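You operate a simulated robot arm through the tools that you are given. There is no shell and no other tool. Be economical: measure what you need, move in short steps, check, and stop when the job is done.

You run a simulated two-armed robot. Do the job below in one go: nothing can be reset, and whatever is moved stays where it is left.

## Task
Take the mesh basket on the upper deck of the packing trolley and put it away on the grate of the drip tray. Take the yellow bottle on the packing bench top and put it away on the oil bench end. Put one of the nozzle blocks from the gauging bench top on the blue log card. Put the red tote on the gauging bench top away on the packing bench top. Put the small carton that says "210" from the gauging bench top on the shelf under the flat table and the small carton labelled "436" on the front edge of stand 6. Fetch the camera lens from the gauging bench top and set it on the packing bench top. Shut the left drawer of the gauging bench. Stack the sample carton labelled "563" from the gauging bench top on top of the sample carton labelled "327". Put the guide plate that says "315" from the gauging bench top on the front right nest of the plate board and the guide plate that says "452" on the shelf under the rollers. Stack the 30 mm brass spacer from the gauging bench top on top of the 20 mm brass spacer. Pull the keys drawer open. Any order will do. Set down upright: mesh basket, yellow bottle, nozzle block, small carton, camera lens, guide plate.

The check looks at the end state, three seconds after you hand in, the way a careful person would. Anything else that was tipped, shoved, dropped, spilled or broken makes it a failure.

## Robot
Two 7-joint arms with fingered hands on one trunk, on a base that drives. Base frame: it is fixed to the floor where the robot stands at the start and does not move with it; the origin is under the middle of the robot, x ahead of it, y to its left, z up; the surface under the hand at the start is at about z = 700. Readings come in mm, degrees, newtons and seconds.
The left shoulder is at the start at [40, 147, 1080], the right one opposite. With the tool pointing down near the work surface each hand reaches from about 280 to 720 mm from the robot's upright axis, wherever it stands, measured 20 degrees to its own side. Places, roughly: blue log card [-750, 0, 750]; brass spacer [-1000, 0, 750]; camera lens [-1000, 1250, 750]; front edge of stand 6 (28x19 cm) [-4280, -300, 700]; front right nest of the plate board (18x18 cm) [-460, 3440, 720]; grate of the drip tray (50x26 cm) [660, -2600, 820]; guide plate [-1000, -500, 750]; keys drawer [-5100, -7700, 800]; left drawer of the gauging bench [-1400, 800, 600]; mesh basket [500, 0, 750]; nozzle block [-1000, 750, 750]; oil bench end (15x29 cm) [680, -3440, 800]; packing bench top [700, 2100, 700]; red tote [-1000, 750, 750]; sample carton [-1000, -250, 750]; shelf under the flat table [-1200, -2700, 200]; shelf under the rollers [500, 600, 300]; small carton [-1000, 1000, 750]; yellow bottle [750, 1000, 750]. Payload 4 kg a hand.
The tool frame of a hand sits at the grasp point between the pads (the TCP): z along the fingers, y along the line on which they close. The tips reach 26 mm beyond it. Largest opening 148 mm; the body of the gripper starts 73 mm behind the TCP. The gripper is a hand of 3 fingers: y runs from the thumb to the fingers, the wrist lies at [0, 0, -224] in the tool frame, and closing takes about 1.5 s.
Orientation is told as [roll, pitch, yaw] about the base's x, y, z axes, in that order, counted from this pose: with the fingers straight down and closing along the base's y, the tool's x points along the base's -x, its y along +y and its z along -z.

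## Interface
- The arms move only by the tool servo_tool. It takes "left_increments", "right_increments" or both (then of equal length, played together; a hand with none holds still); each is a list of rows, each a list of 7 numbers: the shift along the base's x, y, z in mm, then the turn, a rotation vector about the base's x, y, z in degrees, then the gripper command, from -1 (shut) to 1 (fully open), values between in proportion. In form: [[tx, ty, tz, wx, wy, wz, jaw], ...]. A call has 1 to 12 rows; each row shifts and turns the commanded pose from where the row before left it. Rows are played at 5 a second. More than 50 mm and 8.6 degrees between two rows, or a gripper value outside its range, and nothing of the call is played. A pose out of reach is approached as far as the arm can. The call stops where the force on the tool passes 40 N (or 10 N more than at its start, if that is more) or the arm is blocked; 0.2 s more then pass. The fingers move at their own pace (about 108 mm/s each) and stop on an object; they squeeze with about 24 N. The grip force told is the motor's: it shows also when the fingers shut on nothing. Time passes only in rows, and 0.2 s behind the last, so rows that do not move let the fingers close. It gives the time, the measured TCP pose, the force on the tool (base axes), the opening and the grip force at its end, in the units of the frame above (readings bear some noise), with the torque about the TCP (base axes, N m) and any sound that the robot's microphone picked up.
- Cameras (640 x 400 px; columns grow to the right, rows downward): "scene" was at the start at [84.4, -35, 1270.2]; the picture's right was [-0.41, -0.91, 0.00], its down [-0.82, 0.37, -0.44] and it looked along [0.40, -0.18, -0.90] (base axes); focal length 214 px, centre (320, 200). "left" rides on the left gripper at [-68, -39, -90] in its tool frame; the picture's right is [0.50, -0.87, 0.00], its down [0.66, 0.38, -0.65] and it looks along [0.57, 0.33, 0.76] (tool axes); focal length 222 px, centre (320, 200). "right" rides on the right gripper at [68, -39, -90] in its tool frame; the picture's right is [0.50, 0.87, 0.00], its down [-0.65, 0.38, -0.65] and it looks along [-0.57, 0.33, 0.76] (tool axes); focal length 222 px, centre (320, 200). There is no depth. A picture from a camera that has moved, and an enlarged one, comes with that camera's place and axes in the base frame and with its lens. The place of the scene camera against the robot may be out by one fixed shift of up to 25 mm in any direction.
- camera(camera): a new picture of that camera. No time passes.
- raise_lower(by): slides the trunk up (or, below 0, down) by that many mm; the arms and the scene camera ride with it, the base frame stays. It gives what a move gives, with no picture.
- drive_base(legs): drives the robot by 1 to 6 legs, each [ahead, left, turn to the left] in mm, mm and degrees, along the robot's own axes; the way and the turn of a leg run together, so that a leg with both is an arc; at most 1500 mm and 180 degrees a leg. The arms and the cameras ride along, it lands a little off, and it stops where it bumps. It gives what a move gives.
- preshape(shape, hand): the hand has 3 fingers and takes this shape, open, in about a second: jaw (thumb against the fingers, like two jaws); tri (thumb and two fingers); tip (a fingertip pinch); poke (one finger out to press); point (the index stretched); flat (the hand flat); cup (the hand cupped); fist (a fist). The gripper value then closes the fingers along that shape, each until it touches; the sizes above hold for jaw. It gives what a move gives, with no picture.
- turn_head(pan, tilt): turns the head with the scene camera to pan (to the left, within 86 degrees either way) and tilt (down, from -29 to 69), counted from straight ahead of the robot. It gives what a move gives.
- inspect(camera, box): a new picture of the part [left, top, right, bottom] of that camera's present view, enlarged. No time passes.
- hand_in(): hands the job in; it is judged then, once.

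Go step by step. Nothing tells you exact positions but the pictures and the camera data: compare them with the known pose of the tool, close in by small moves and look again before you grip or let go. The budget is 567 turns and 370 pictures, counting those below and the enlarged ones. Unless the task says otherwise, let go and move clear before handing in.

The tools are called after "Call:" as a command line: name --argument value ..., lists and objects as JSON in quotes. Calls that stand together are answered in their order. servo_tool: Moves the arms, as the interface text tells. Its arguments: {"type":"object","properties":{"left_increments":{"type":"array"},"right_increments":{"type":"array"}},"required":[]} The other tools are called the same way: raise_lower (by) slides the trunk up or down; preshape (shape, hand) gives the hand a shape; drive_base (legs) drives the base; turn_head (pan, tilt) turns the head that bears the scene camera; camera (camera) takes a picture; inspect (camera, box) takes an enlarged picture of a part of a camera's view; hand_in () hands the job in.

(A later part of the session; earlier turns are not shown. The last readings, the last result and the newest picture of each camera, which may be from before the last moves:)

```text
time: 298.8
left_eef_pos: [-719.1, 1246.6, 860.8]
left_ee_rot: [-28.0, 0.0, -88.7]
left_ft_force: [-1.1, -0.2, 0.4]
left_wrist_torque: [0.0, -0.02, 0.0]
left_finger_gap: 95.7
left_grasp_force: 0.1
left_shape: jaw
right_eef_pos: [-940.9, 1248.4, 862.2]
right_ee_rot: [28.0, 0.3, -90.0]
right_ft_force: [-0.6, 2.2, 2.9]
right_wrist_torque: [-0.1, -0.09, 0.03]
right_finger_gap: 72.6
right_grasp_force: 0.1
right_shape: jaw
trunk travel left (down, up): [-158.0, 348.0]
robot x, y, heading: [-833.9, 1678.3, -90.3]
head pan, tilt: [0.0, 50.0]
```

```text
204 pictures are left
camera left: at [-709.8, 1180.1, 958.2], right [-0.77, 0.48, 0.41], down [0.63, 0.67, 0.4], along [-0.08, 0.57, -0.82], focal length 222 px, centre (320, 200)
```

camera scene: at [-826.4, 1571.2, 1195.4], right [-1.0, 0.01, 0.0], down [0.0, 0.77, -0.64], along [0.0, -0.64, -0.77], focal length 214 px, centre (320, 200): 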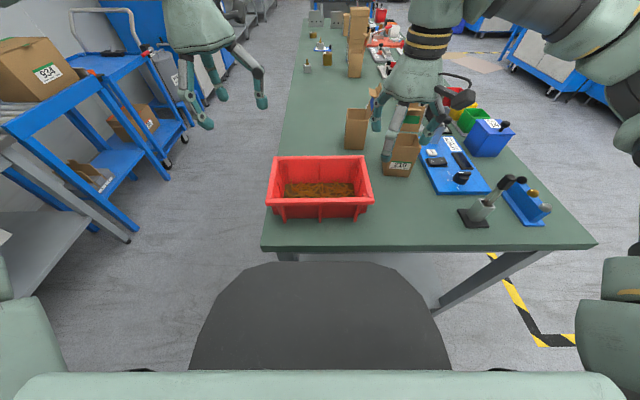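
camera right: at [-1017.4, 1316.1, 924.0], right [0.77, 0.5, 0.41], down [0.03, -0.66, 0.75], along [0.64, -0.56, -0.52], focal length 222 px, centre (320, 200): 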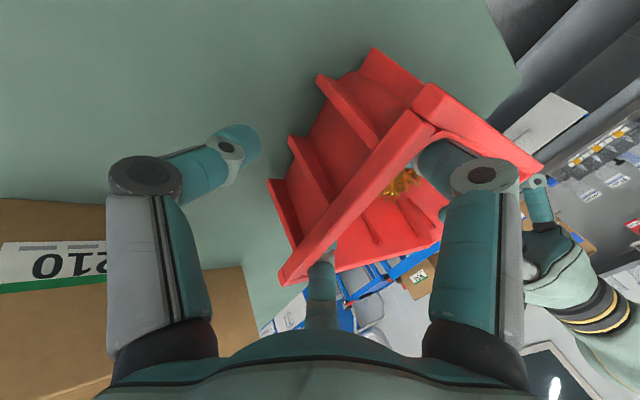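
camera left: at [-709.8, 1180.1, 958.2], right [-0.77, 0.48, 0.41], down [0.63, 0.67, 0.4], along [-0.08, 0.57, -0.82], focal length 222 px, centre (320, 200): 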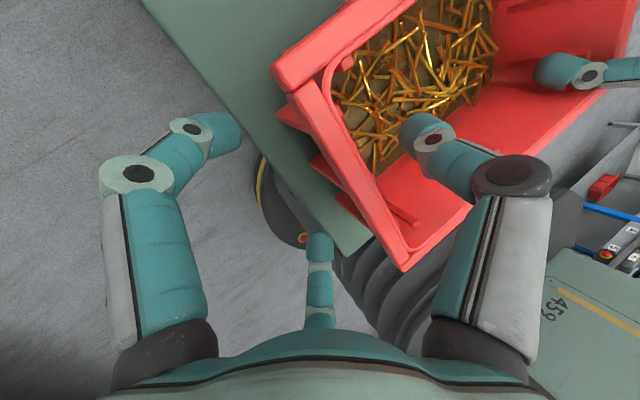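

Both straddle the walls now. I shift the right hand back outward by 9 mm and close both hands.

Call:
servo_tool --left_increments '[[-2, 0, 0, 0, 0, 0, 0], [0, 0, 0, 0, 0, 0, -0.4], [0, 0, 0, 0, 0, 0, -1], [0, 0, 0, 0, 0, 0, -1], [0, 0, 0, 0, 0, 0, -1], [0, 0, 0, 0, 0, 0, -1], [0, 0, 0, 0, 0, 0, -1]]' --right_increments '[[-9, 0, 0, 0, 0, 0, -0.2], [0, 0, 0, 0, 0, 0, -0.4], [0, 0, 0, 0, 0, 0, -1], [0, 0, 0, 0, 0, 0, -1], [0, 0, 0, 0, 0, 0, -1], [0, 0, 0, 0, 0, 0, -1], [0, 0, 0, 0, 0, 0, -1]]'

Call:
inspect --camera "scene" --box '[220, 110, 420, 235]'

```text
time: 300.4
left_eef_pos: [-722.0, 1248.0, 860.7]
left_ee_rot: [-28.1, -0.1, -88.8]
left_ft_force: [-15.3, 0.6, 4.3]
left_wrist_torque: [0.01, -0.1, -0.01]
left_finger_gap: 17.2
left_grasp_force: 24.3
left_shape: jaw
right_eef_pos: [-949.6, 1248.3, 861.4]
right_ee_rot: [28.0, 0.2, -90.1]
right_ft_force: [12.4, -0.9, -0.2]
right_wrist_torque: [0.03, 0.87, 0.04]
right_finger_gap: 12.6
right_grasp_force: 24.1
right_shape: jaw
trunk travel left (down, up): [-158.0, 348.0]
robot x, y, heading: [-833.1, 1678.4, -90.4]
head pan, tilt: [0.0, 50.0]
```

```text
3.20 times, centred on (320, 172) of scene
camera zoom: at [-826.9, 1571.3, 1195.3], right [-1.0, 0.01, 0.0], down [0.0, 0.77, -0.64], along [0.0, -0.64, -0.77], focal length 686 px, centre (320, 288)
```

zoom: 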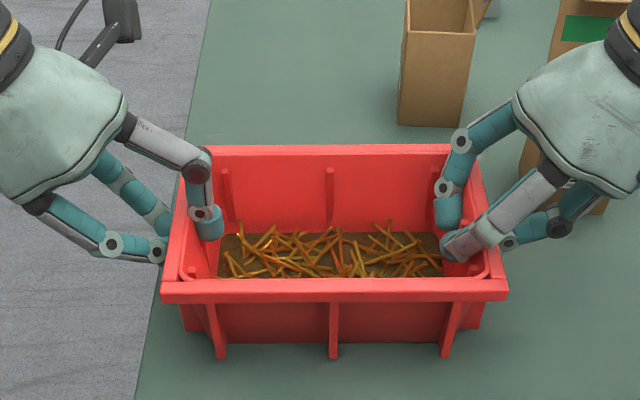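

Both walls are gripped. I lift together.

Call:
servo_tool --left_increments '[[0, 0, 5, 0, 0, 0, -1], [0, 0, 10, 0, 0, 0, -1], [0, 0, 15, 0, 0, 0, -1]]' --right_increments '[[0, 0, 5, 0, 0, 0, -1], [0, 0, 10, 0, 0, 0, -1], [0, 0, 15, 0, 0, 0, -1]]'

Call:
inspect --camera "scene" --box '[220, 110, 420, 235]'

```text
time: 301.2
left_eef_pos: [-721.0, 1248.2, 890.3]
left_ee_rot: [-28.0, 0.1, -88.8]
left_ft_force: [-16.8, 0.7, -0.8]
left_wrist_torque: [0.02, -0.21, 0.01]
left_finger_gap: 17.1
left_grasp_force: 23.8
left_shape: jaw
right_eef_pos: [-949.2, 1247.9, 892.0]
right_ee_rot: [28.1, 0.2, -90.0]
right_ft_force: [16.4, 0.6, -8.2]
right_wrist_torque: [-0.01, 0.94, 0.01]
right_finger_gap: 12.4
right_grasp_force: 24.2
right_shape: jaw
trunk travel left (down, up): [-158.0, 348.0]
robot x, y, heading: [-834.3, 1679.1, -90.3]
head pan, tilt: [0.0, 50.0]
```

```text
3.20 times, centred on (320, 172) of scene
camera zoom: at [-826.4, 1571.1, 1195.3], right [-1.0, 0.01, 0.0], down [0.0, 0.77, -0.64], along [0.0, -0.64, -0.77], focal length 686 px, centre (320, 288)
```

zoom: 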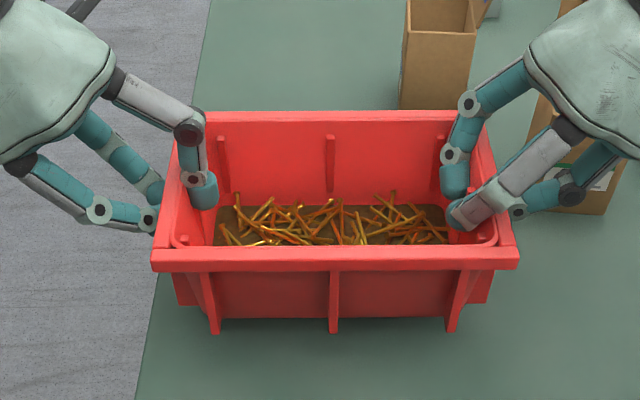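

The tote is level. I lift it 55 mm more and carry it to the packing bench near y = 2030, stopping short to look.

Call:
servo_tool --left_increments '[[0, 0, 18, 0, 0, 0, -1], [0, 0, 18, 0, 0, 0, -1], [0, 0, 18, 0, 0, 0, -1]]' --right_increments '[[0, 0, 18, 0, 0, 0, -1], [0, 0, 18, 0, 0, 0, -1], [0, 0, 18, 0, 0, 0, -1]]'

Call:
drive_base --legs '[[0, 0, 90.3], [0, 345, 0], [600, 0, 0]]'

Call:
turn_head --pan 0 --tilt 42

Call:
camera --camera "scene"

```text
time: 302.0
left_eef_pos: [-721.0, 1247.1, 945.7]
left_ee_rot: [-28.0, 0.1, -88.8]
left_ft_force: [-15.4, -0.5, 0.2]
left_wrist_torque: [0.0, -0.2, -0.01]
left_finger_gap: 17.2
left_grasp_force: 24.1
left_shape: jaw
right_eef_pos: [-951.2, 1248.3, 945.8]
right_ee_rot: [27.9, 0.2, -89.9]
right_ft_force: [15.3, -0.2, -7.1]
right_wrist_torque: [-0.04, 0.86, 0.04]
right_finger_gap: 12.6
right_grasp_force: 24.4
right_shape: jaw
trunk travel left (down, up): [-158.0, 348.0]
robot x, y, heading: [-836.8, 1678.0, -90.4]
head pan, tilt: [0.0, 50.0]
```

```text
time: 311.1
left_eef_pos: [205.0, 2127.6, 944.4]
left_ee_rot: [-28.0, 0.1, 1.1]
left_ft_force: [0.0, -15.4, -1.6]
left_wrist_torque: [0.25, -0.04, 0.0]
left_finger_gap: 17.3
left_grasp_force: 23.5
left_shape: jaw
right_eef_pos: [204.1, 1899.3, 944.9]
right_ee_rot: [27.9, 0.1, -0.1]
right_ft_force: [-0.4, 14.2, -6.7]
right_wrist_torque: [-0.88, -0.01, 0.01]
right_finger_gap: 12.1
right_grasp_force: 24.0
right_shape: jaw
trunk travel left (down, up): [-158.0, 348.0]
robot x, y, heading: [-224.3, 2015.9, -0.3]
head pan, tilt: [0.0, 50.0]
```

```text
time: 311.8
left_eef_pos: [203.7, 2128.0, 945.6]
left_ee_rot: [-28.1, 0.1, 1.1]
left_ft_force: [0.5, -10.3, -1.3]
left_wrist_torque: [0.31, 0.01, 0.01]
left_finger_gap: 16.5
left_grasp_force: 24.4
left_shape: jaw
right_eef_pos: [203.5, 1900.7, 944.8]
right_ee_rot: [28.0, 0.1, -0.1]
right_ft_force: [0.0, 9.8, -6.7]
right_wrist_torque: [-0.86, -0.04, 0.03]
right_finger_gap: 11.4
right_grasp_force: 23.7
right_shape: jaw
trunk travel left (down, up): [-158.0, 348.0]
robot x, y, heading: [-226.0, 2012.6, -0.5]
head pan, tilt: [0.0, 42.0]
```

```text
201 pictures are left
camera scene: at [-114.9, 2005.8, 1206.5], right [-0.01, -1.0, 0.0], down [-0.67, 0.0, -0.74], along [0.74, -0.01, -0.67], focal length 214 px, centre (320, 200)
```

scene: 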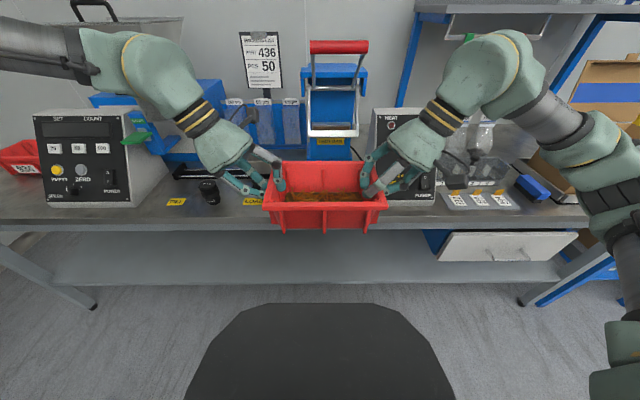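

I shift 20 mm left and drive the last 195 mm so the tote hangs over x ≈ 400.

Call:
drive_base --legs '[[195, 22, 0.4]]'

Call:
servo_tool --left_increments '[[0, 0, -20, 0, 0, 0, -1], [0, 0, -20, 0, 0, 0, -1], [0, 0, -20, 0, 0, 0, -1], [0, 0, -20, 0, 0, 0, -1]]' --right_increments '[[0, 0, -20, 0, 0, 0, -1], [0, 0, -20, 0, 0, 0, -1], [0, 0, -20, 0, 0, 0, -1], [0, 0, -20, 0, 0, 0, -1]]'

Call:
turn_head --pan 0 --tilt 52

Call:
camera --camera "scene"

Call:
camera --camera "right"

```text
time: 313.4
left_eef_pos: [398.2, 2152.7, 944.7]
left_ee_rot: [-28.1, 0.1, 1.5]
left_ft_force: [0.1, -15.1, -0.8]
left_wrist_torque: [0.25, 0.03, -0.02]
left_finger_gap: 16.7
left_grasp_force: 24.4
left_shape: jaw
right_eef_pos: [399.7, 1922.9, 944.5]
right_ee_rot: [28.0, 0.3, 0.4]
right_ft_force: [-3.3, 15.0, -6.3]
right_wrist_torque: [-0.87, 0.06, -0.01]
right_finger_gap: 11.8
right_grasp_force: 23.6
right_shape: jaw
trunk travel left (down, up): [-158.0, 348.0]
robot x, y, heading: [-31.4, 2039.9, 0.4]
head pan, tilt: [0.0, 42.0]
```

```text
time: 314.4
left_eef_pos: [398.3, 2151.4, 864.2]
left_ee_rot: [-28.2, 0.1, 1.5]
left_ft_force: [0.1, -7.5, -2.5]
left_wrist_torque: [0.39, 0.02, 0.0]
left_finger_gap: 16.5
left_grasp_force: 24.0
left_shape: jaw
right_eef_pos: [399.9, 1924.0, 865.3]
right_ee_rot: [28.1, 0.3, 0.4]
right_ft_force: [0.4, 7.7, -5.7]
right_wrist_torque: [-0.75, -0.05, -0.01]
right_finger_gap: 11.4
right_grasp_force: 24.2
right_shape: jaw
trunk travel left (down, up): [-158.0, 348.0]
robot x, y, heading: [-31.4, 2033.4, -0.1]
head pan, tilt: [0.0, 42.0]
```

```text
time: 315.1
left_eef_pos: [398.1, 2152.0, 865.2]
left_ee_rot: [-28.0, 0.1, 1.4]
left_ft_force: [0.2, -7.2, -2.3]
left_wrist_torque: [0.4, -0.01, -0.03]
left_finger_gap: 16.5
left_grasp_force: 23.5
left_shape: jaw
right_eef_pos: [398.6, 1924.9, 865.1]
right_ee_rot: [28.0, 0.3, 0.4]
right_ft_force: [-0.1, 8.2, -6.8]
right_wrist_torque: [-0.81, -0.06, -0.03]
right_finger_gap: 11.3
right_grasp_force: 24.4
right_shape: jaw
trunk travel left (down, up): [-158.0, 348.0]
robot x, y, heading: [-31.6, 2036.5, 0.1]
head pan, tilt: [0.0, 52.0]
```

```text
200 pictures are left
camera scene: at [71.1, 2027.6, 1192.7], right [0.0, -1.0, 0.0], down [-0.79, 0.0, -0.62], along [0.62, 0.0, -0.79], focal length 214 px, centre (320, 200)
```

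scene: 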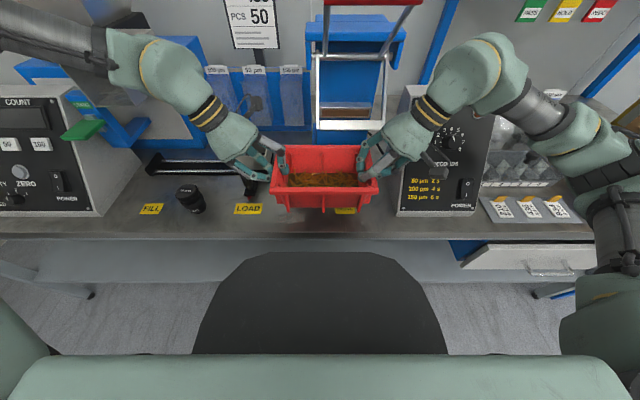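

```text
199 pictures are left
camera right: at [332.6, 1847.6, 926.7], right [-0.5, 0.76, 0.41], down [0.66, 0.03, 0.75], along [0.56, 0.65, -0.52], focal length 222 px, centre (320, 200)
```

right: 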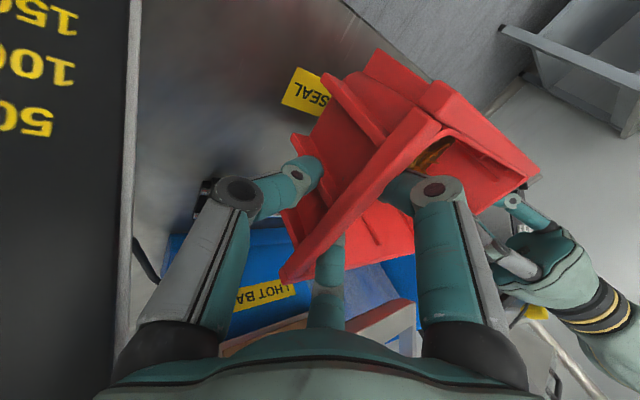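

The tall HEAT box is close to the right hand, so I shift the tote 20 mm left and 8 mm toward me and check the left side.

Call:
servo_tool --left_increments '[[-4, 10, 0, 0, 0, 0, -1], [-4, 10, 0, 0, 0, 0, -1]]' --right_increments '[[-4, 10, 0, 0, 0, 0, -1], [-4, 10, 0, 0, 0, 0, -1]]'

Call:
camera --camera "left"

Call:
inspect --camera "scene" --box '[180, 90, 460, 265]'

```text
time: 315.7
left_eef_pos: [390.4, 2172.4, 865.3]
left_ee_rot: [-28.1, 0.0, 1.5]
left_ft_force: [-0.4, -7.9, -1.0]
left_wrist_torque: [0.34, 0.02, 0.0]
left_finger_gap: 16.5
left_grasp_force: 23.8
left_shape: jaw
right_eef_pos: [390.8, 1943.3, 865.1]
right_ee_rot: [28.0, 0.2, 0.4]
right_ft_force: [0.0, 8.3, -6.5]
right_wrist_torque: [-0.89, -0.05, 0.0]
right_finger_gap: 11.3
right_grasp_force: 23.5
right_shape: jaw
trunk travel left (down, up): [-158.0, 348.0]
robot x, y, heading: [-35.4, 2039.3, 0.4]
head pan, tilt: [0.0, 52.0]
```

```text
198 pictures are left
camera left: at [458.0, 2181.5, 962.2], right [-0.48, -0.78, 0.41], down [-0.67, 0.62, 0.4], along [-0.57, -0.08, -0.82], focal length 222 px, centre (320, 200)
```

left: 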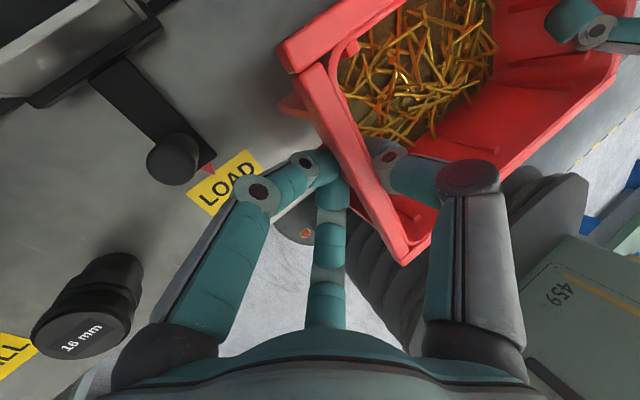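

```text
2.29 times, centred on (320, 178) of scene
camera zoom: at [71.0, 2028.0, 1192.6], right [0.0, -1.0, 0.0], down [-0.79, 0.0, -0.62], along [0.62, 0.0, -0.79], focal length 490 px, centre (320, 251)
```

zoom: 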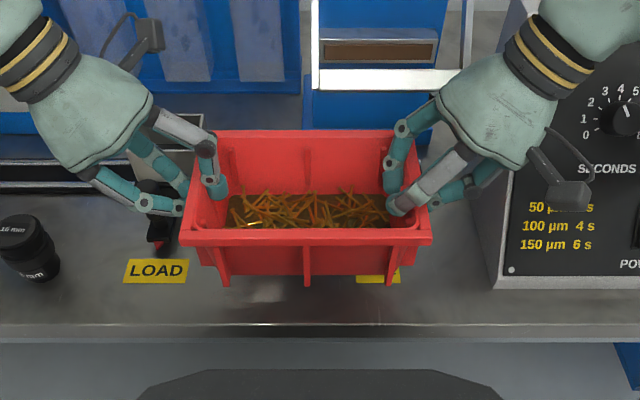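

The slider knob is close to the left hand's path. I swing the left end 10 mm toward me, then lower in small steps.

Call:
servo_tool --left_increments '[[-5, 0, 0, 0, 0, -1.2, -1], [-5, 0, 0, 0, 0, -1.2, -1], [0, 0, -15, 0, 0, 0, -1], [0, 0, -15, 0, 0, 0, -1]]' --right_increments '[[0, 0, 0, 0, 0, -1.2, -1], [0, 0, 0, 0, 0, -1.2, -1], [0, 0, -15, 0, 0, 0, -1], [0, 0, -15, 0, 0, 0, -1]]'

Call:
inspect --camera "scene" --box '[180, 100, 460, 275]'

Call:
camera --camera "left"

```text
time: 316.7
left_eef_pos: [379.8, 2170.9, 833.3]
left_ee_rot: [-28.1, 0.2, -0.9]
left_ft_force: [4.4, -12.9, -1.7]
left_wrist_torque: [0.34, -0.14, 0.17]
left_finger_gap: 16.3
left_grasp_force: 24.0
left_shape: jaw
right_eef_pos: [390.4, 1944.2, 833.7]
right_ee_rot: [28.0, 0.2, -2.0]
right_ft_force: [-4.3, 12.3, -5.6]
right_wrist_torque: [-0.91, 0.03, 0.65]
right_finger_gap: 10.5
right_grasp_force: 24.5
right_shape: jaw
trunk travel left (down, up): [-158.0, 348.0]
robot x, y, heading: [-30.4, 2036.4, -0.1]
head pan, tilt: [0.0, 52.0]
```

```text
2.29 times, centred on (320, 188) of scene
camera zoom: at [71.3, 2027.5, 1192.6], right [0.0, -1.0, 0.0], down [-0.79, 0.0, -0.61], along [0.61, 0.0, -0.79], focal length 490 px, centre (320, 229)
```

zoom: 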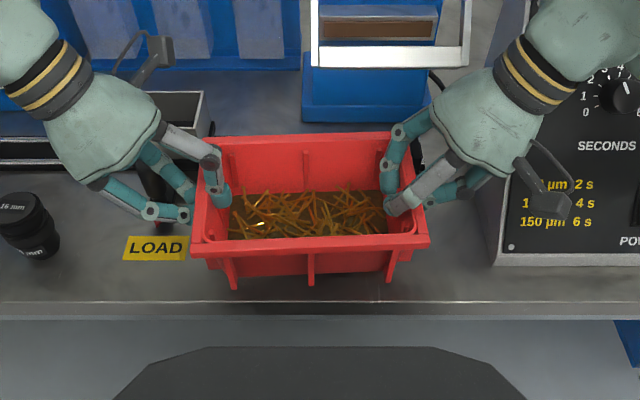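

```text
195 pictures are left
camera left: at [448.2, 2178.1, 931.6], right [-0.51, -0.76, 0.41], down [-0.64, 0.65, 0.4], along [-0.57, -0.06, -0.82], focal length 222 px, centre (320, 200)
```

left: 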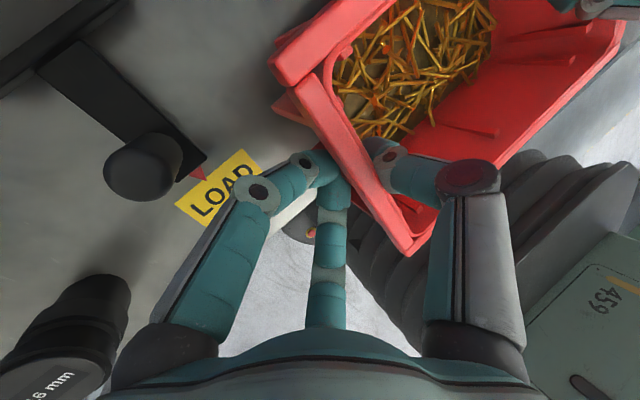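

Call:
servo_tool --left_increments '[[0, 0, -6, 0, 0, 2.4, -1], [0, 0, -8, 0, 0, 2.4, -1], [0, 0, -8, 0, 0, 0, -1]]' --right_increments '[[0, 0, -6, 0, 0, 2.4, -1], [0, 0, -8, 0, 0, 2.4, -1], [0, 0, -8, 0, 0, 0, -1]]'

Call:
camera --camera "left"

```text
time: 317.5
left_eef_pos: [378.5, 2171.7, 813.0]
left_ee_rot: [-28.0, 0.2, 4.0]
left_ft_force: [0.2, -11.2, -2.2]
left_wrist_torque: [0.37, 0.0, -0.07]
left_finger_gap: 16.5
left_grasp_force: 23.9
left_shape: jaw
right_eef_pos: [391.2, 1943.8, 813.6]
right_ee_rot: [28.0, 0.2, 2.8]
right_ft_force: [0.2, 12.1, -5.5]
right_wrist_torque: [-0.67, -0.02, -0.09]
right_finger_gap: 10.0
right_grasp_force: 24.1
right_shape: jaw
trunk travel left (down, up): [-158.0, 348.0]
robot x, y, heading: [-31.9, 2039.5, -0.1]
head pan, tilt: [0.0, 52.0]
```

```text
194 pictures are left
camera left: at [446.9, 2184.1, 909.8], right [-0.45, -0.8, 0.41], down [-0.7, 0.6, 0.4], along [-0.56, -0.11, -0.82], focal length 222 px, centre (320, 200)
```

left: 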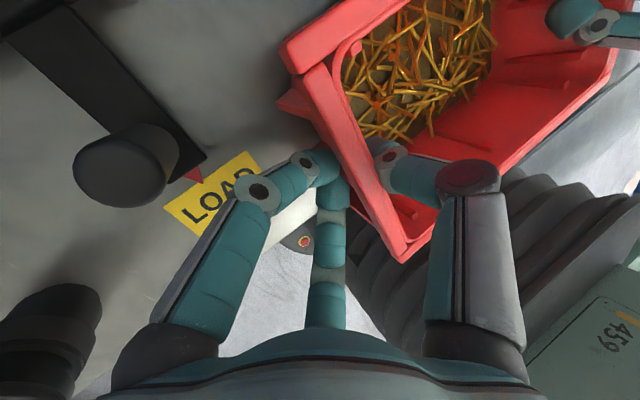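

Clearances hold. I lower the last centimetre or so to contact.

Call:
servo_tool --left_increments '[[0, 0, -4, 0, 0, 0, -1], [0, 0, -4, 0, 0, 0, -1], [0, 0, -3, 0, 0, 0, -1]]' --right_increments '[[0, 0, -4, 0, 0, 0, -1], [0, 0, -4, 0, 0, 0, -1], [0, 0, -3, 0, 0, 0, -1]]'

```text
time: 318.3
left_eef_pos: [380.4, 2172.0, 802.3]
left_ee_rot: [-28.1, 0.1, 4.0]
left_ft_force: [2.5, -9.8, 1.9]
left_wrist_torque: [0.25, 0.08, 0.02]
left_finger_gap: 16.4
left_grasp_force: 23.8
left_shape: jaw
right_eef_pos: [391.5, 1944.9, 803.3]
right_ee_rot: [28.1, 0.2, 2.9]
right_ft_force: [1.7, 9.1, 2.1]
right_wrist_torque: [-0.63, 0.23, -0.08]
right_finger_gap: 10.1
right_grasp_force: 24.7
right_shape: jaw
trunk travel left (down, up): [-158.0, 348.0]
robot x, y, heading: [-31.8, 2037.2, -0.0]
head pan, tilt: [0.0, 52.0]
```

Call:
servo_tool --left_increments '[[0, 0, -2, 0, 0, 0, -1], [0, 0, 0, 0, 0, 0, -0.5], [0, 0, 0, 0, 0, 0, -0.25], [0, 2, 0, 0, 0, 0, -0.25], [0, 0, 15, 0, 0, 0, -0.25], [0, 0, 30, 0, 0, 0, -0.25], [0, 0, 40, 0, 0, 0, -0.25], [0, 0, 45, 0, 0, 0, -0.25]]' --right_increments '[[0, 0, -2, 0, 0, 0, -1], [0, 0, 0, 0, 0, 0, -0.5], [0, 0, 0, 0, 0, 0, -0.25], [0, 0, 0, 0, 0, 0, -0.25], [0, 0, 15, 0, 0, 0, -0.25], [0, 0, 30, 0, 0, 0, -0.25], [0, 0, 40, 0, 0, 0, -0.25], [0, 0, 45, 0, 0, 0, -0.25]]'

Call:
camera --camera "scene"

```text
time: 320.1
left_eef_pos: [380.7, 2174.4, 930.4]
left_ee_rot: [-28.0, 0.0, 3.9]
left_ft_force: [0.2, -0.4, 0.5]
left_wrist_torque: [-0.01, -0.02, -0.01]
left_finger_gap: 55.0
left_grasp_force: 0.0
left_shape: jaw
right_eef_pos: [389.9, 1945.3, 930.5]
right_ee_rot: [28.0, 0.2, 2.8]
right_ft_force: [-0.4, -0.3, 0.1]
right_wrist_torque: [-0.02, -0.01, -0.02]
right_finger_gap: 55.4
right_grasp_force: 0.1
right_shape: jaw
trunk travel left (down, up): [-158.0, 348.0]
robot x, y, heading: [-33.0, 2036.3, 0.2]
head pan, tilt: [0.0, 52.0]
```

```text
193 pictures are left
camera scene: at [69.5, 2027.9, 1192.8], right [0.0, -1.0, 0.0], down [-0.79, 0.0, -0.62], along [0.62, 0.0, -0.79], focal length 214 px, centre (320, 200)
```

scene: 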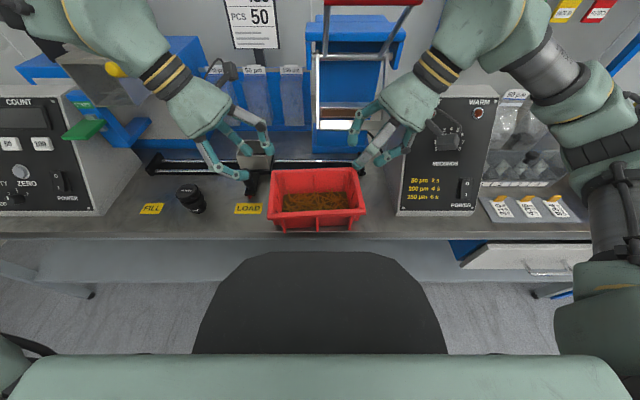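

The tote is on the packing bench. Next the yellow bottle at the bench's right end: I straighten the hands, back off and go look.

Call:
servo_tool --left_increments '[[-20, -5, 30, -7, 0, 0, 0.3], [-20, -5, 30, -7, 0, 0, 0.3], [-20, 10, 20, -7, 0, 0, 0.3], [-20, 20, 20, -7, 0, 0, 0.3]]' --right_increments '[[-20, 5, 30, 7, 0, 0, 0.3], [-20, 5, 30, 7, 0, 0, 0.3], [-20, -10, 20, 7, 0, 0, 0.3], [-20, -20, 20, 7, 0, 0, 0.3]]'

Call:
drive_base --legs '[[-170, 0, 0], [0, -880, 0]]'

Call:
turn_head --pan -5 --tilt 25

Call:
camera --camera "scene"

```text
time: 321.1
left_eef_pos: [297.8, 2193.9, 1031.2]
left_ee_rot: [-56.1, 1.8, 3.3]
left_ft_force: [0.5, 0.6, 1.0]
left_wrist_torque: [-0.01, -0.02, 0.02]
left_finger_gap: 95.6
left_grasp_force: 0.1
left_shape: jaw
right_eef_pos: [308.0, 1923.6, 1030.9]
right_ee_rot: [56.0, -1.1, 2.5]
right_ft_force: [-0.2, 0.4, -0.1]
right_wrist_torque: [-0.01, 0.0, 0.03]
right_finger_gap: 95.7
right_grasp_force: 0.0
right_shape: jaw
trunk travel left (down, up): [-158.0, 348.0]
robot x, y, heading: [-32.5, 2036.6, -0.1]
head pan, tilt: [0.0, 52.0]
```

```text
time: 326.8
left_eef_pos: [125.6, 1316.2, 1029.9]
left_ee_rot: [-56.1, 1.9, 3.1]
left_ft_force: [-0.2, -0.6, -0.2]
left_wrist_torque: [-0.02, -0.04, 0.03]
left_finger_gap: 95.9
left_grasp_force: 0.0
left_shape: jaw
right_eef_pos: [135.0, 1045.7, 1030.8]
right_ee_rot: [56.0, -1.1, 2.2]
right_ft_force: [0.3, 0.5, 0.8]
right_wrist_torque: [-0.04, 0.0, -0.05]
right_finger_gap: 95.7
right_grasp_force: 0.1
right_shape: jaw
trunk travel left (down, up): [-158.0, 348.0]
robot x, y, heading: [-207.9, 1164.8, -0.4]
head pan, tilt: [0.0, 52.0]
```

```text
time: 327.7
left_eef_pos: [125.0, 1315.5, 1029.6]
left_ee_rot: [-55.9, 2.0, 3.0]
left_ft_force: [1.4, -0.3, 0.0]
left_wrist_torque: [-0.01, 0.03, -0.02]
left_finger_gap: 95.5
left_grasp_force: 0.1
left_shape: jaw
right_eef_pos: [133.5, 1045.2, 1029.5]
right_ee_rot: [55.9, -1.0, 2.2]
right_ft_force: [0.4, -0.9, -0.2]
right_wrist_torque: [-0.02, -0.01, 0.02]
right_finger_gap: 95.4
right_grasp_force: 0.0
right_shape: jaw
trunk travel left (down, up): [-158.0, 348.0]
robot x, y, heading: [-205.0, 1161.5, -0.5]
head pan, tilt: [-5.0, 25.0]
```

```text
192 pictures are left
camera scene: at [-88.4, 1143.6, 1232.8], right [-0.09, -1.0, 0.0], down [-0.42, 0.04, -0.91], along [0.9, -0.09, -0.42], focal length 214 px, centre (320, 200)
```

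scene: 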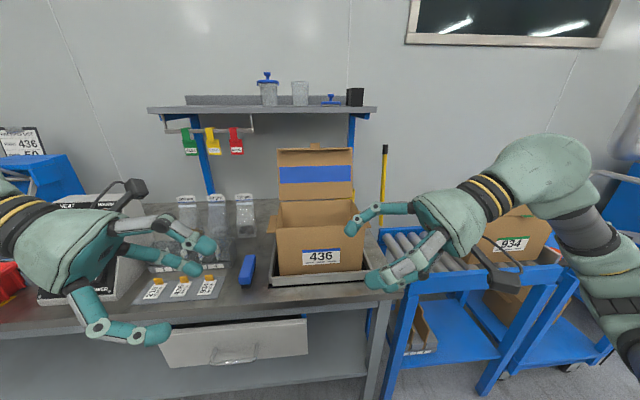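

I turned the hands the wrong way; I set them straight. The bottle must be behind the big 436 carton; I move right for a view of it.

Call:
servo_tool --left_increments '[[0, 0, 5, 8, 0, 0, 0.3], [0, 0, 5, 8, 0, 0, 0.3], [0, 0, 5, 8, 0, 0, 0.3], [0, 0, 5, 8, 0, 0, 0.3], [0, 0, 0, 8, 0, 0, 0.3], [0, 0, 0, 8, 0, 0, 0.3], [0, 0, 0, 8, 0, 0, 0.3]]' --right_increments '[[0, 0, 5, -8, 0, 0, 0.3], [0, 0, 5, -8, 0, 0, 0.3], [0, 0, 5, -8, 0, 0, 0.3], [0, 0, 5, -8, 0, 0, 0.3], [0, 0, 0, -8, 0, 0, 0.3], [0, 0, 0, -8, 0, 0, 0.3], [0, 0, 0, -8, 0, 0, 0.3]]'

Call:
drive_base --legs '[[0, -520, 0.5]]'

Call:
turn_head --pan 30 --tilt 25

Call:
camera --camera "scene"

```text
time: 329.3
left_eef_pos: [126.4, 1317.1, 1048.8]
left_ee_rot: [0.0, -1.5, 3.4]
left_ft_force: [0.1, 1.1, -0.1]
left_wrist_torque: [-0.01, -0.01, -0.01]
left_finger_gap: 95.8
left_grasp_force: 0.0
left_shape: jaw
right_eef_pos: [134.9, 1046.6, 1050.1]
right_ee_rot: [-0.2, 1.4, 2.2]
right_ft_force: [0.7, 0.9, 0.1]
right_wrist_torque: [-0.03, -0.01, -0.01]
right_finger_gap: 95.9
right_grasp_force: 0.1
right_shape: jaw
trunk travel left (down, up): [-158.0, 348.0]
robot x, y, heading: [-208.1, 1159.7, -0.1]
head pan, tilt: [-5.0, 25.0]
```

```text
time: 332.3
left_eef_pos: [122.0, 801.1, 1050.0]
left_ee_rot: [-0.1, -1.5, 3.4]
left_ft_force: [-1.0, -0.1, -0.8]
left_wrist_torque: [0.02, 0.02, 0.02]
left_finger_gap: 95.9
left_grasp_force: 0.1
left_shape: jaw
right_eef_pos: [132.3, 531.4, 1050.0]
right_ee_rot: [0.0, 1.3, 2.4]
right_ft_force: [0.6, 0.4, 0.0]
right_wrist_torque: [0.03, -0.01, -0.03]
right_finger_gap: 95.6
right_grasp_force: 0.0
right_shape: jaw
trunk travel left (down, up): [-158.0, 348.0]
robot x, y, heading: [-210.8, 646.2, -0.1]
head pan, tilt: [-5.0, 25.0]
```

```text
time: 333.3
left_eef_pos: [121.7, 801.7, 1049.4]
left_ee_rot: [0.0, -1.5, 3.5]
left_ft_force: [-0.7, 0.8, -0.7]
left_wrist_torque: [-0.01, -0.01, 0.01]
left_finger_gap: 95.8
left_grasp_force: 0.1
left_shape: jaw
right_eef_pos: [131.0, 532.2, 1051.0]
right_ee_rot: [0.0, 1.2, 2.2]
right_ft_force: [0.6, -0.2, -0.6]
right_wrist_torque: [-0.01, -0.01, 0.0]
right_finger_gap: 95.9
right_grasp_force: 0.1
right_shape: jaw
trunk travel left (down, up): [-158.0, 348.0]
robot x, y, heading: [-210.5, 645.4, 0.2]
head pan, tilt: [30.0, 25.0]
```

```text
191 pictures are left
camera scene: at [-102.7, 681.8, 1232.8], right [0.5, -0.87, 0.0], down [-0.37, -0.21, -0.91], along [0.79, 0.45, -0.42], focal length 214 px, centre (320, 200)
```

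scene: 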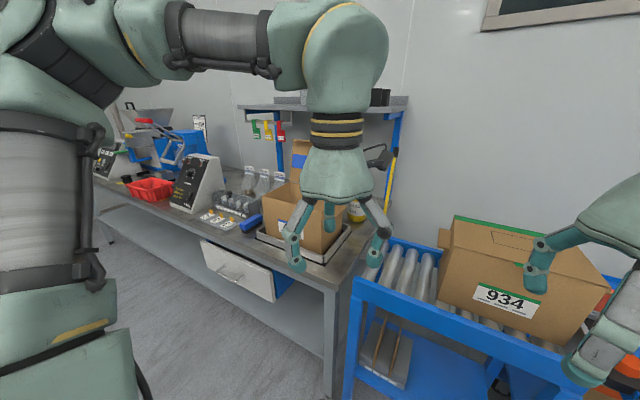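

Call:
inspect --camera "scene" --box '[250, 130, 442, 250]'

```text
3.33 times, centred on (346, 190) of scene
camera zoom: at [-102.7, 681.8, 1232.8], right [0.5, -0.87, 0.0], down [-0.37, -0.21, -0.91], along [0.79, 0.45, -0.42], focal length 715 px, centre (233, 233)
```

zoom: 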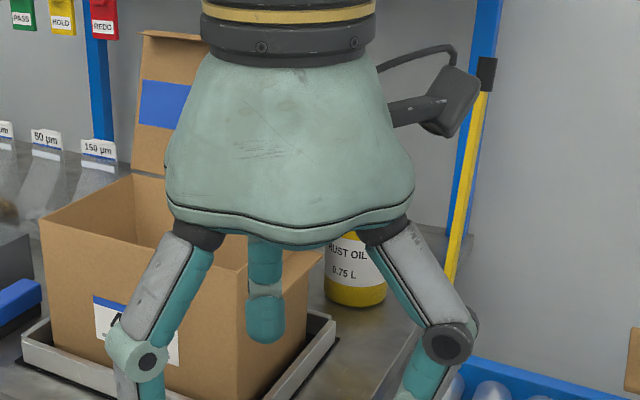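

It is the "RUST OIL 0.75 L" bottle, near [740, 960]. I move the left hand out of the view and look closer.

Call:
servo_tool --left_increments '[[0, 45, 10, 0, 0, 0, 0.3], [0, 45, 10, 0, 0, 0, 0.3], [0, 45, 10, 0, 0, 0, 0.3]]'

Call:
inspect --camera "scene" --box '[290, 110, 450, 210]'

```text
time: 334.1
left_eef_pos: [121.4, 938.6, 1079.5]
left_ee_rot: [-0.1, -1.5, 3.6]
left_ft_force: [0.3, -0.4, 0.2]
left_wrist_torque: [-0.03, 0.02, 0.01]
left_finger_gap: 95.7
left_grasp_force: 0.1
left_shape: jaw
right_eef_pos: [131.7, 533.4, 1050.9]
right_ee_rot: [-0.2, 1.2, 2.4]
right_ft_force: [0.3, -0.2, 0.4]
right_wrist_torque: [-0.02, -0.06, 0.03]
right_finger_gap: 95.7
right_grasp_force: 0.0
right_shape: jaw
trunk travel left (down, up): [-158.0, 348.0]
robot x, y, heading: [-210.5, 643.2, -0.1]
head pan, tilt: [30.0, 25.0]
```

```text
4.00 times, centred on (370, 160) of scene
camera zoom: at [-103.4, 682.9, 1232.9], right [0.5, -0.87, 0.0], down [-0.37, -0.21, -0.91], along [0.79, 0.45, -0.42], focal length 858 px, centre (120, 360)
```

zoom: 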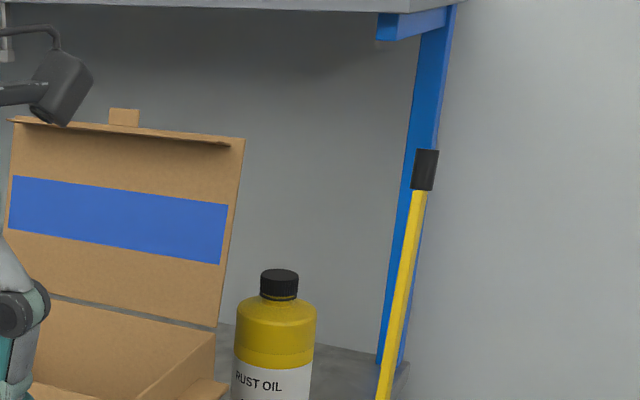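

Bottle: cap top at z ≈ 927, body about 90 mm wide, with a shelf above at z ≈ 1205. I'll grip its upper body from above with a slight tilt. I turn 30° right and move up beside the rollers so the left shoulder is near.

Call:
drive_base --legs '[[0, 0, -30], [262, 150, 0]]'

Call:
turn_head --pan 55 --tilt 30

Call:
camera --camera "scene"

```text
time: 337.6
left_eef_pos: [522.9, 731.7, 1081.7]
left_ee_rot: [0.0, -1.5, -26.4]
left_ft_force: [0.2, -0.4, -0.4]
left_wrist_torque: [-0.02, 0.01, -0.02]
left_finger_gap: 96.1
left_grasp_force: 0.1
left_shape: jaw
right_eef_pos: [329.4, 375.4, 1050.6]
right_ee_rot: [0.1, 1.1, -27.4]
right_ft_force: [-0.5, -0.7, -0.3]
right_wrist_torque: [0.01, 0.03, 0.01]
right_finger_gap: 95.5
right_grasp_force: 0.0
right_shape: jaw
trunk travel left (down, up): [-158.0, 348.0]
robot x, y, heading: [88.3, 644.5, -29.6]
head pan, tilt: [30.0, 25.0]
```

```text
time: 338.5
left_eef_pos: [523.3, 731.8, 1082.0]
left_ee_rot: [-0.1, -1.5, -26.3]
left_ft_force: [0.7, -0.2, -0.6]
left_wrist_torque: [-0.01, 0.0, -0.01]
left_finger_gap: 95.8
left_grasp_force: 0.1
left_shape: jaw
right_eef_pos: [331.1, 375.0, 1051.7]
right_ee_rot: [0.0, 1.1, -27.4]
right_ft_force: [-0.6, 0.4, -0.6]
right_wrist_torque: [0.03, 0.04, -0.02]
right_finger_gap: 95.8
right_grasp_force: 0.0
right_shape: jaw
trunk travel left (down, up): [-158.0, 348.0]
robot x, y, heading: [94.1, 642.9, -30.2]
head pan, tilt: [55.0, 30.0]
```

```text
188 pictures are left
camera scene: at [196.7, 662.8, 1225.1], right [0.42, -0.91, 0.0], down [-0.45, -0.21, -0.87], along [0.79, 0.37, -0.5], focal length 214 px, centre (320, 200)
```

scene: 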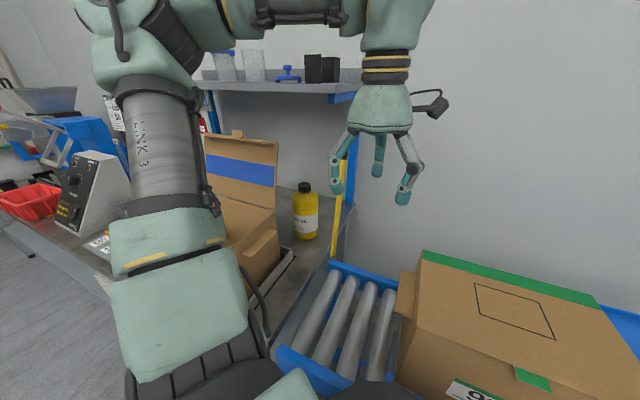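

The bottle is at about [732, 968] and stands in front of the shelf's edge, so I can come from above with a 20° tilt. I move the left hand over it.

Call:
servo_tool --left_increments '[[26, 32, -8, 1.3, -2.6, 0, 0.6], [26, 32, -8, 1.3, -2.6, 0, 0.6], [26, 32, -8, 1.3, -2.6, 0, 0.6], [26, 32, -8, 1.3, -2.6, 0, 0.6], [26, 32, -8, 1.3, -2.6, 0, 0.6], [26, 32, -8, 1.3, -2.6, 0, 0.6], [26, 32, -8, 1.3, -2.6, 0, 0.6]]'

Call:
camera --camera "left"

Call:
camera --camera "scene"

```text
time: 340.1
left_eef_pos: [705.3, 956.4, 1025.6]
left_ee_rot: [16.5, -13.6, -28.5]
left_ft_force: [0.0, 0.7, 0.2]
left_wrist_torque: [-0.02, 0.01, -0.01]
left_finger_gap: 118.0
left_grasp_force: 0.1
left_shape: jaw
right_eef_pos: [329.3, 372.9, 1051.0]
right_ee_rot: [0.1, 1.1, -27.4]
right_ft_force: [-0.4, -0.4, 0.1]
right_wrist_torque: [0.0, 0.02, -0.01]
right_finger_gap: 95.8
right_grasp_force: 0.1
right_shape: jaw
trunk travel left (down, up): [-158.0, 348.0]
robot x, y, heading: [89.9, 641.6, -30.2]
head pan, tilt: [55.0, 30.0]
```

```text
187 pictures are left
camera left: at [718.6, 877.8, 1113.9], right [-0.77, -0.52, -0.36], down [-0.63, 0.54, 0.56], along [-0.1, 0.66, -0.75], focal length 222 px, centre (320, 200)
```

left: 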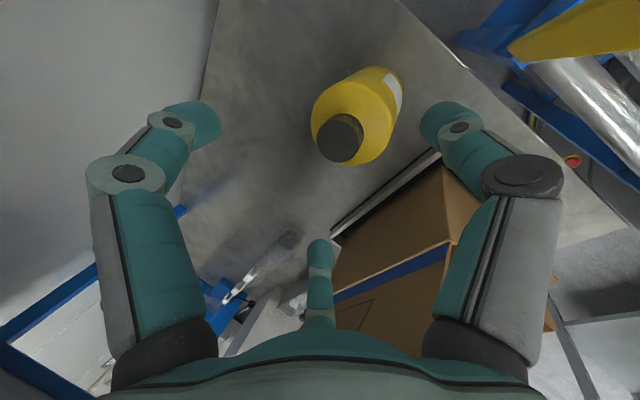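

```text
186 pictures are left
camera scene: at [196.9, 661.5, 1224.9], right [0.42, -0.91, 0.0], down [-0.45, -0.21, -0.87], along [0.79, 0.37, -0.5], focal length 214 px, centre (320, 200)
```

scene: 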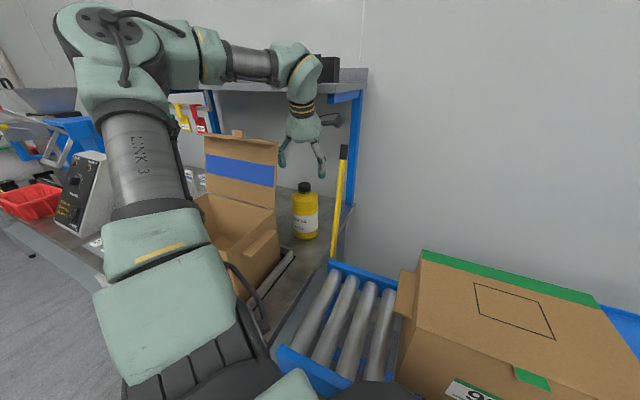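

Cap centre at [720, 969]. I centre the hand and lower part way.

Call:
servo_tool --left_increments '[[15, 12, -20, 0, 0, 0, 0.6], [0, 0, -40, 0, 0, 0, 0.6], [0, 0, -30, 0, 0, 0, 0.6]]'

Call:
camera --camera "left"

Call:
inspect --camera "scene" --box '[220, 60, 380, 260]'

```text
time: 340.9
left_eef_pos: [720.7, 968.0, 934.5]
left_ee_rot: [16.5, -13.7, -28.5]
left_ft_force: [0.5, -0.5, 0.4]
left_wrist_torque: [-0.01, -0.01, -0.03]
left_finger_gap: 118.2
left_grasp_force: 0.1
left_shape: jaw
right_eef_pos: [328.9, 374.7, 1051.1]
right_ee_rot: [0.1, 1.0, -27.4]
right_ft_force: [-0.1, -0.3, -0.8]
right_wrist_torque: [-0.01, 0.0, 0.05]
right_finger_gap: 95.7
right_grasp_force: 0.0
right_shape: jaw
trunk travel left (down, up): [-158.0, 348.0]
robot x, y, heading: [88.4, 644.2, -29.9]
head pan, tilt: [55.0, 30.0]
```

```text
185 pictures are left
camera left: at [733.3, 889.7, 1023.5], right [-0.77, -0.53, -0.36], down [-0.63, 0.54, 0.56], along [-0.1, 0.66, -0.75], focal length 222 px, centre (320, 200)
```

left: 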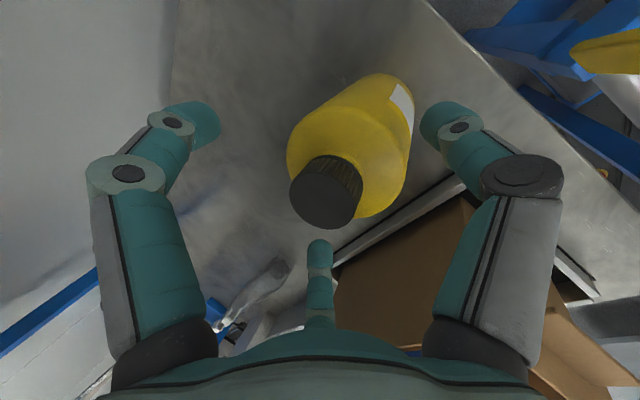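

```text
2.00 times, centred on (300, 160) of scene
camera zoom: at [196.9, 661.6, 1225.0], right [0.42, -0.91, 0.0], down [-0.45, -0.21, -0.87], along [0.79, 0.37, -0.5], focal length 429 px, centre (360, 280)
```

zoom: 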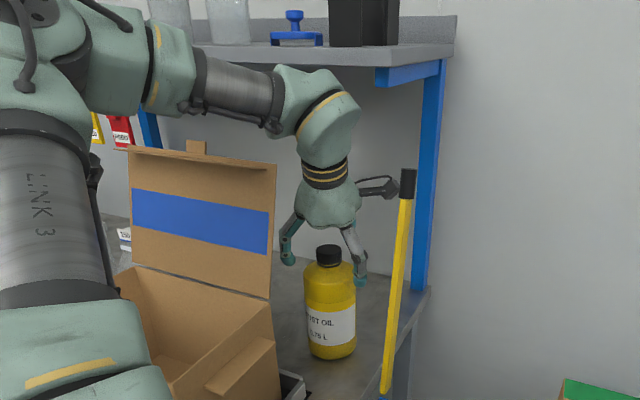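

Well centred. I lower to z ≈ 868 and close on the bottle's upper body.

Call:
servo_tool --left_increments '[[0, 0, -25, 0, 0, 0, 0.6], [0, 0, -25, 0, 0, 0, 0.6], [0, 0, -14, 0, 0, 0, 0.6]]'

Call:
camera --camera "left"

```text
time: 341.7
left_eef_pos: [722.3, 958.9, 879.1]
left_ee_rot: [17.3, -13.9, -29.1]
left_ft_force: [0.1, -1.0, -0.3]
left_wrist_torque: [0.03, 0.0, 0.0]
left_finger_gap: 118.1
left_grasp_force: 0.1
left_shape: jaw
right_eef_pos: [327.6, 366.3, 1049.4]
right_ee_rot: [0.5, 1.2, -27.6]
right_ft_force: [-0.5, 0.0, -0.5]
right_wrist_torque: [0.02, 0.0, 0.03]
right_finger_gap: 95.7
right_grasp_force: 0.0
right_shape: jaw
trunk travel left (down, up): [-158.0, 348.0]
robot x, y, heading: [92.7, 644.4, -30.1]
head pan, tilt: [55.0, 30.0]
```

```text
183 pictures are left
camera left: at [732.1, 879.6, 967.7], right [-0.77, -0.52, -0.37], down [-0.63, 0.54, 0.56], along [-0.09, 0.66, -0.74], focal length 222 px, centre (320, 200)
```

left: 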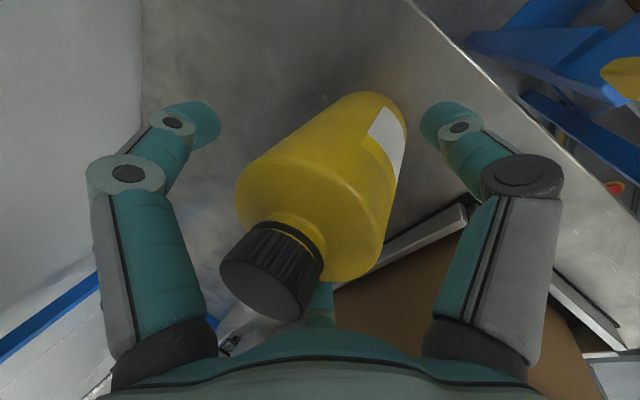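

Both hands shifted slightly, so some part of the arm is touching. I look before going on.

Call:
camera --camera "scene"

Call:
camera --camera "right"

```text
182 pictures are left
camera scene: at [194.6, 653.4, 1226.3], right [0.42, -0.91, -0.01], down [-0.45, -0.2, -0.87], along [0.79, 0.37, -0.49], focal length 214 px, centre (320, 200)
```

scene: 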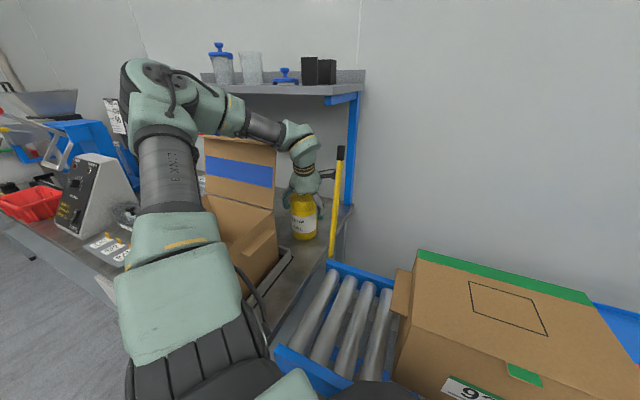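

```text
181 pictures are left
camera right: at [251.6, 362.2, 1142.1], right [-0.04, 1.0, 0.02], down [0.77, 0.02, 0.64], along [0.64, 0.04, -0.77], focal length 222 px, centre (320, 200)
```

right: 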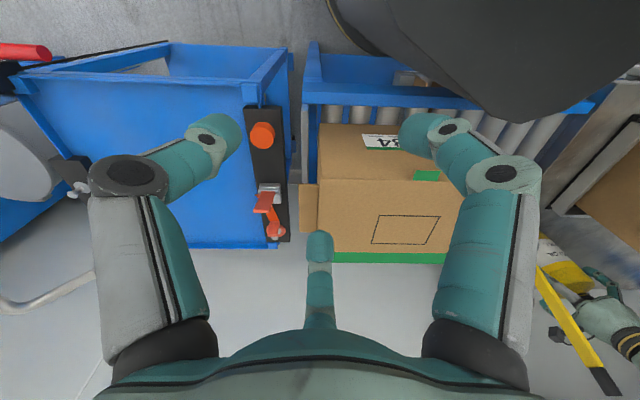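

The forearm is leaning on the big carton's flap. I rise right away and check the flap.

Call:
servo_tool --left_increments '[[0, 0, 25, 0, 0, 0, 0.6], [0, 8, 30, 0, 0, 0, 0.6], [0, 0, 30, 0, 0, 0, 0.6]]'

Call:
inspect --camera "scene" --box '[180, 60, 380, 260]'

```text
time: 342.5
left_eef_pos: [720.1, 978.0, 954.8]
left_ee_rot: [16.4, -13.6, -28.4]
left_ft_force: [0.5, 0.0, -0.7]
left_wrist_torque: [0.0, -0.02, 0.02]
left_finger_gap: 118.2
left_grasp_force: 0.1
left_shape: jaw
right_eef_pos: [330.9, 375.5, 1051.4]
right_ee_rot: [0.0, 1.1, -27.4]
right_ft_force: [-0.1, -0.1, 1.1]
right_wrist_torque: [0.02, -0.01, 0.02]
right_finger_gap: 95.7
right_grasp_force: 0.1
right_shape: jaw
trunk travel left (down, up): [-158.0, 348.0]
robot x, y, heading: [92.0, 648.5, -29.8]
head pan, tilt: [55.0, 30.0]
```

```text
2.00 times, centred on (280, 160) of scene
camera zoom: at [197.3, 663.0, 1224.6], right [0.42, -0.91, 0.0], down [-0.45, -0.21, -0.87], along [0.79, 0.37, -0.5], focal length 429 px, centre (400, 280)
```

zoom: 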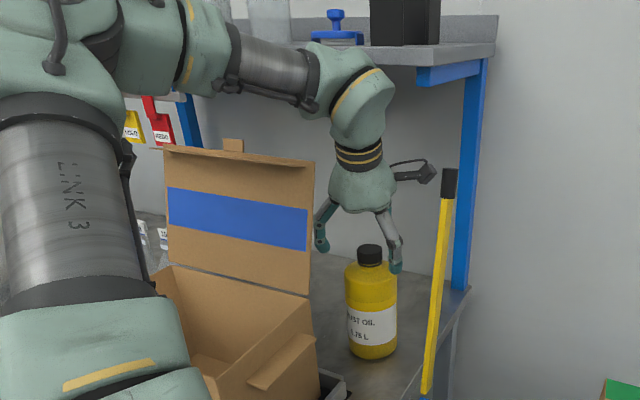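

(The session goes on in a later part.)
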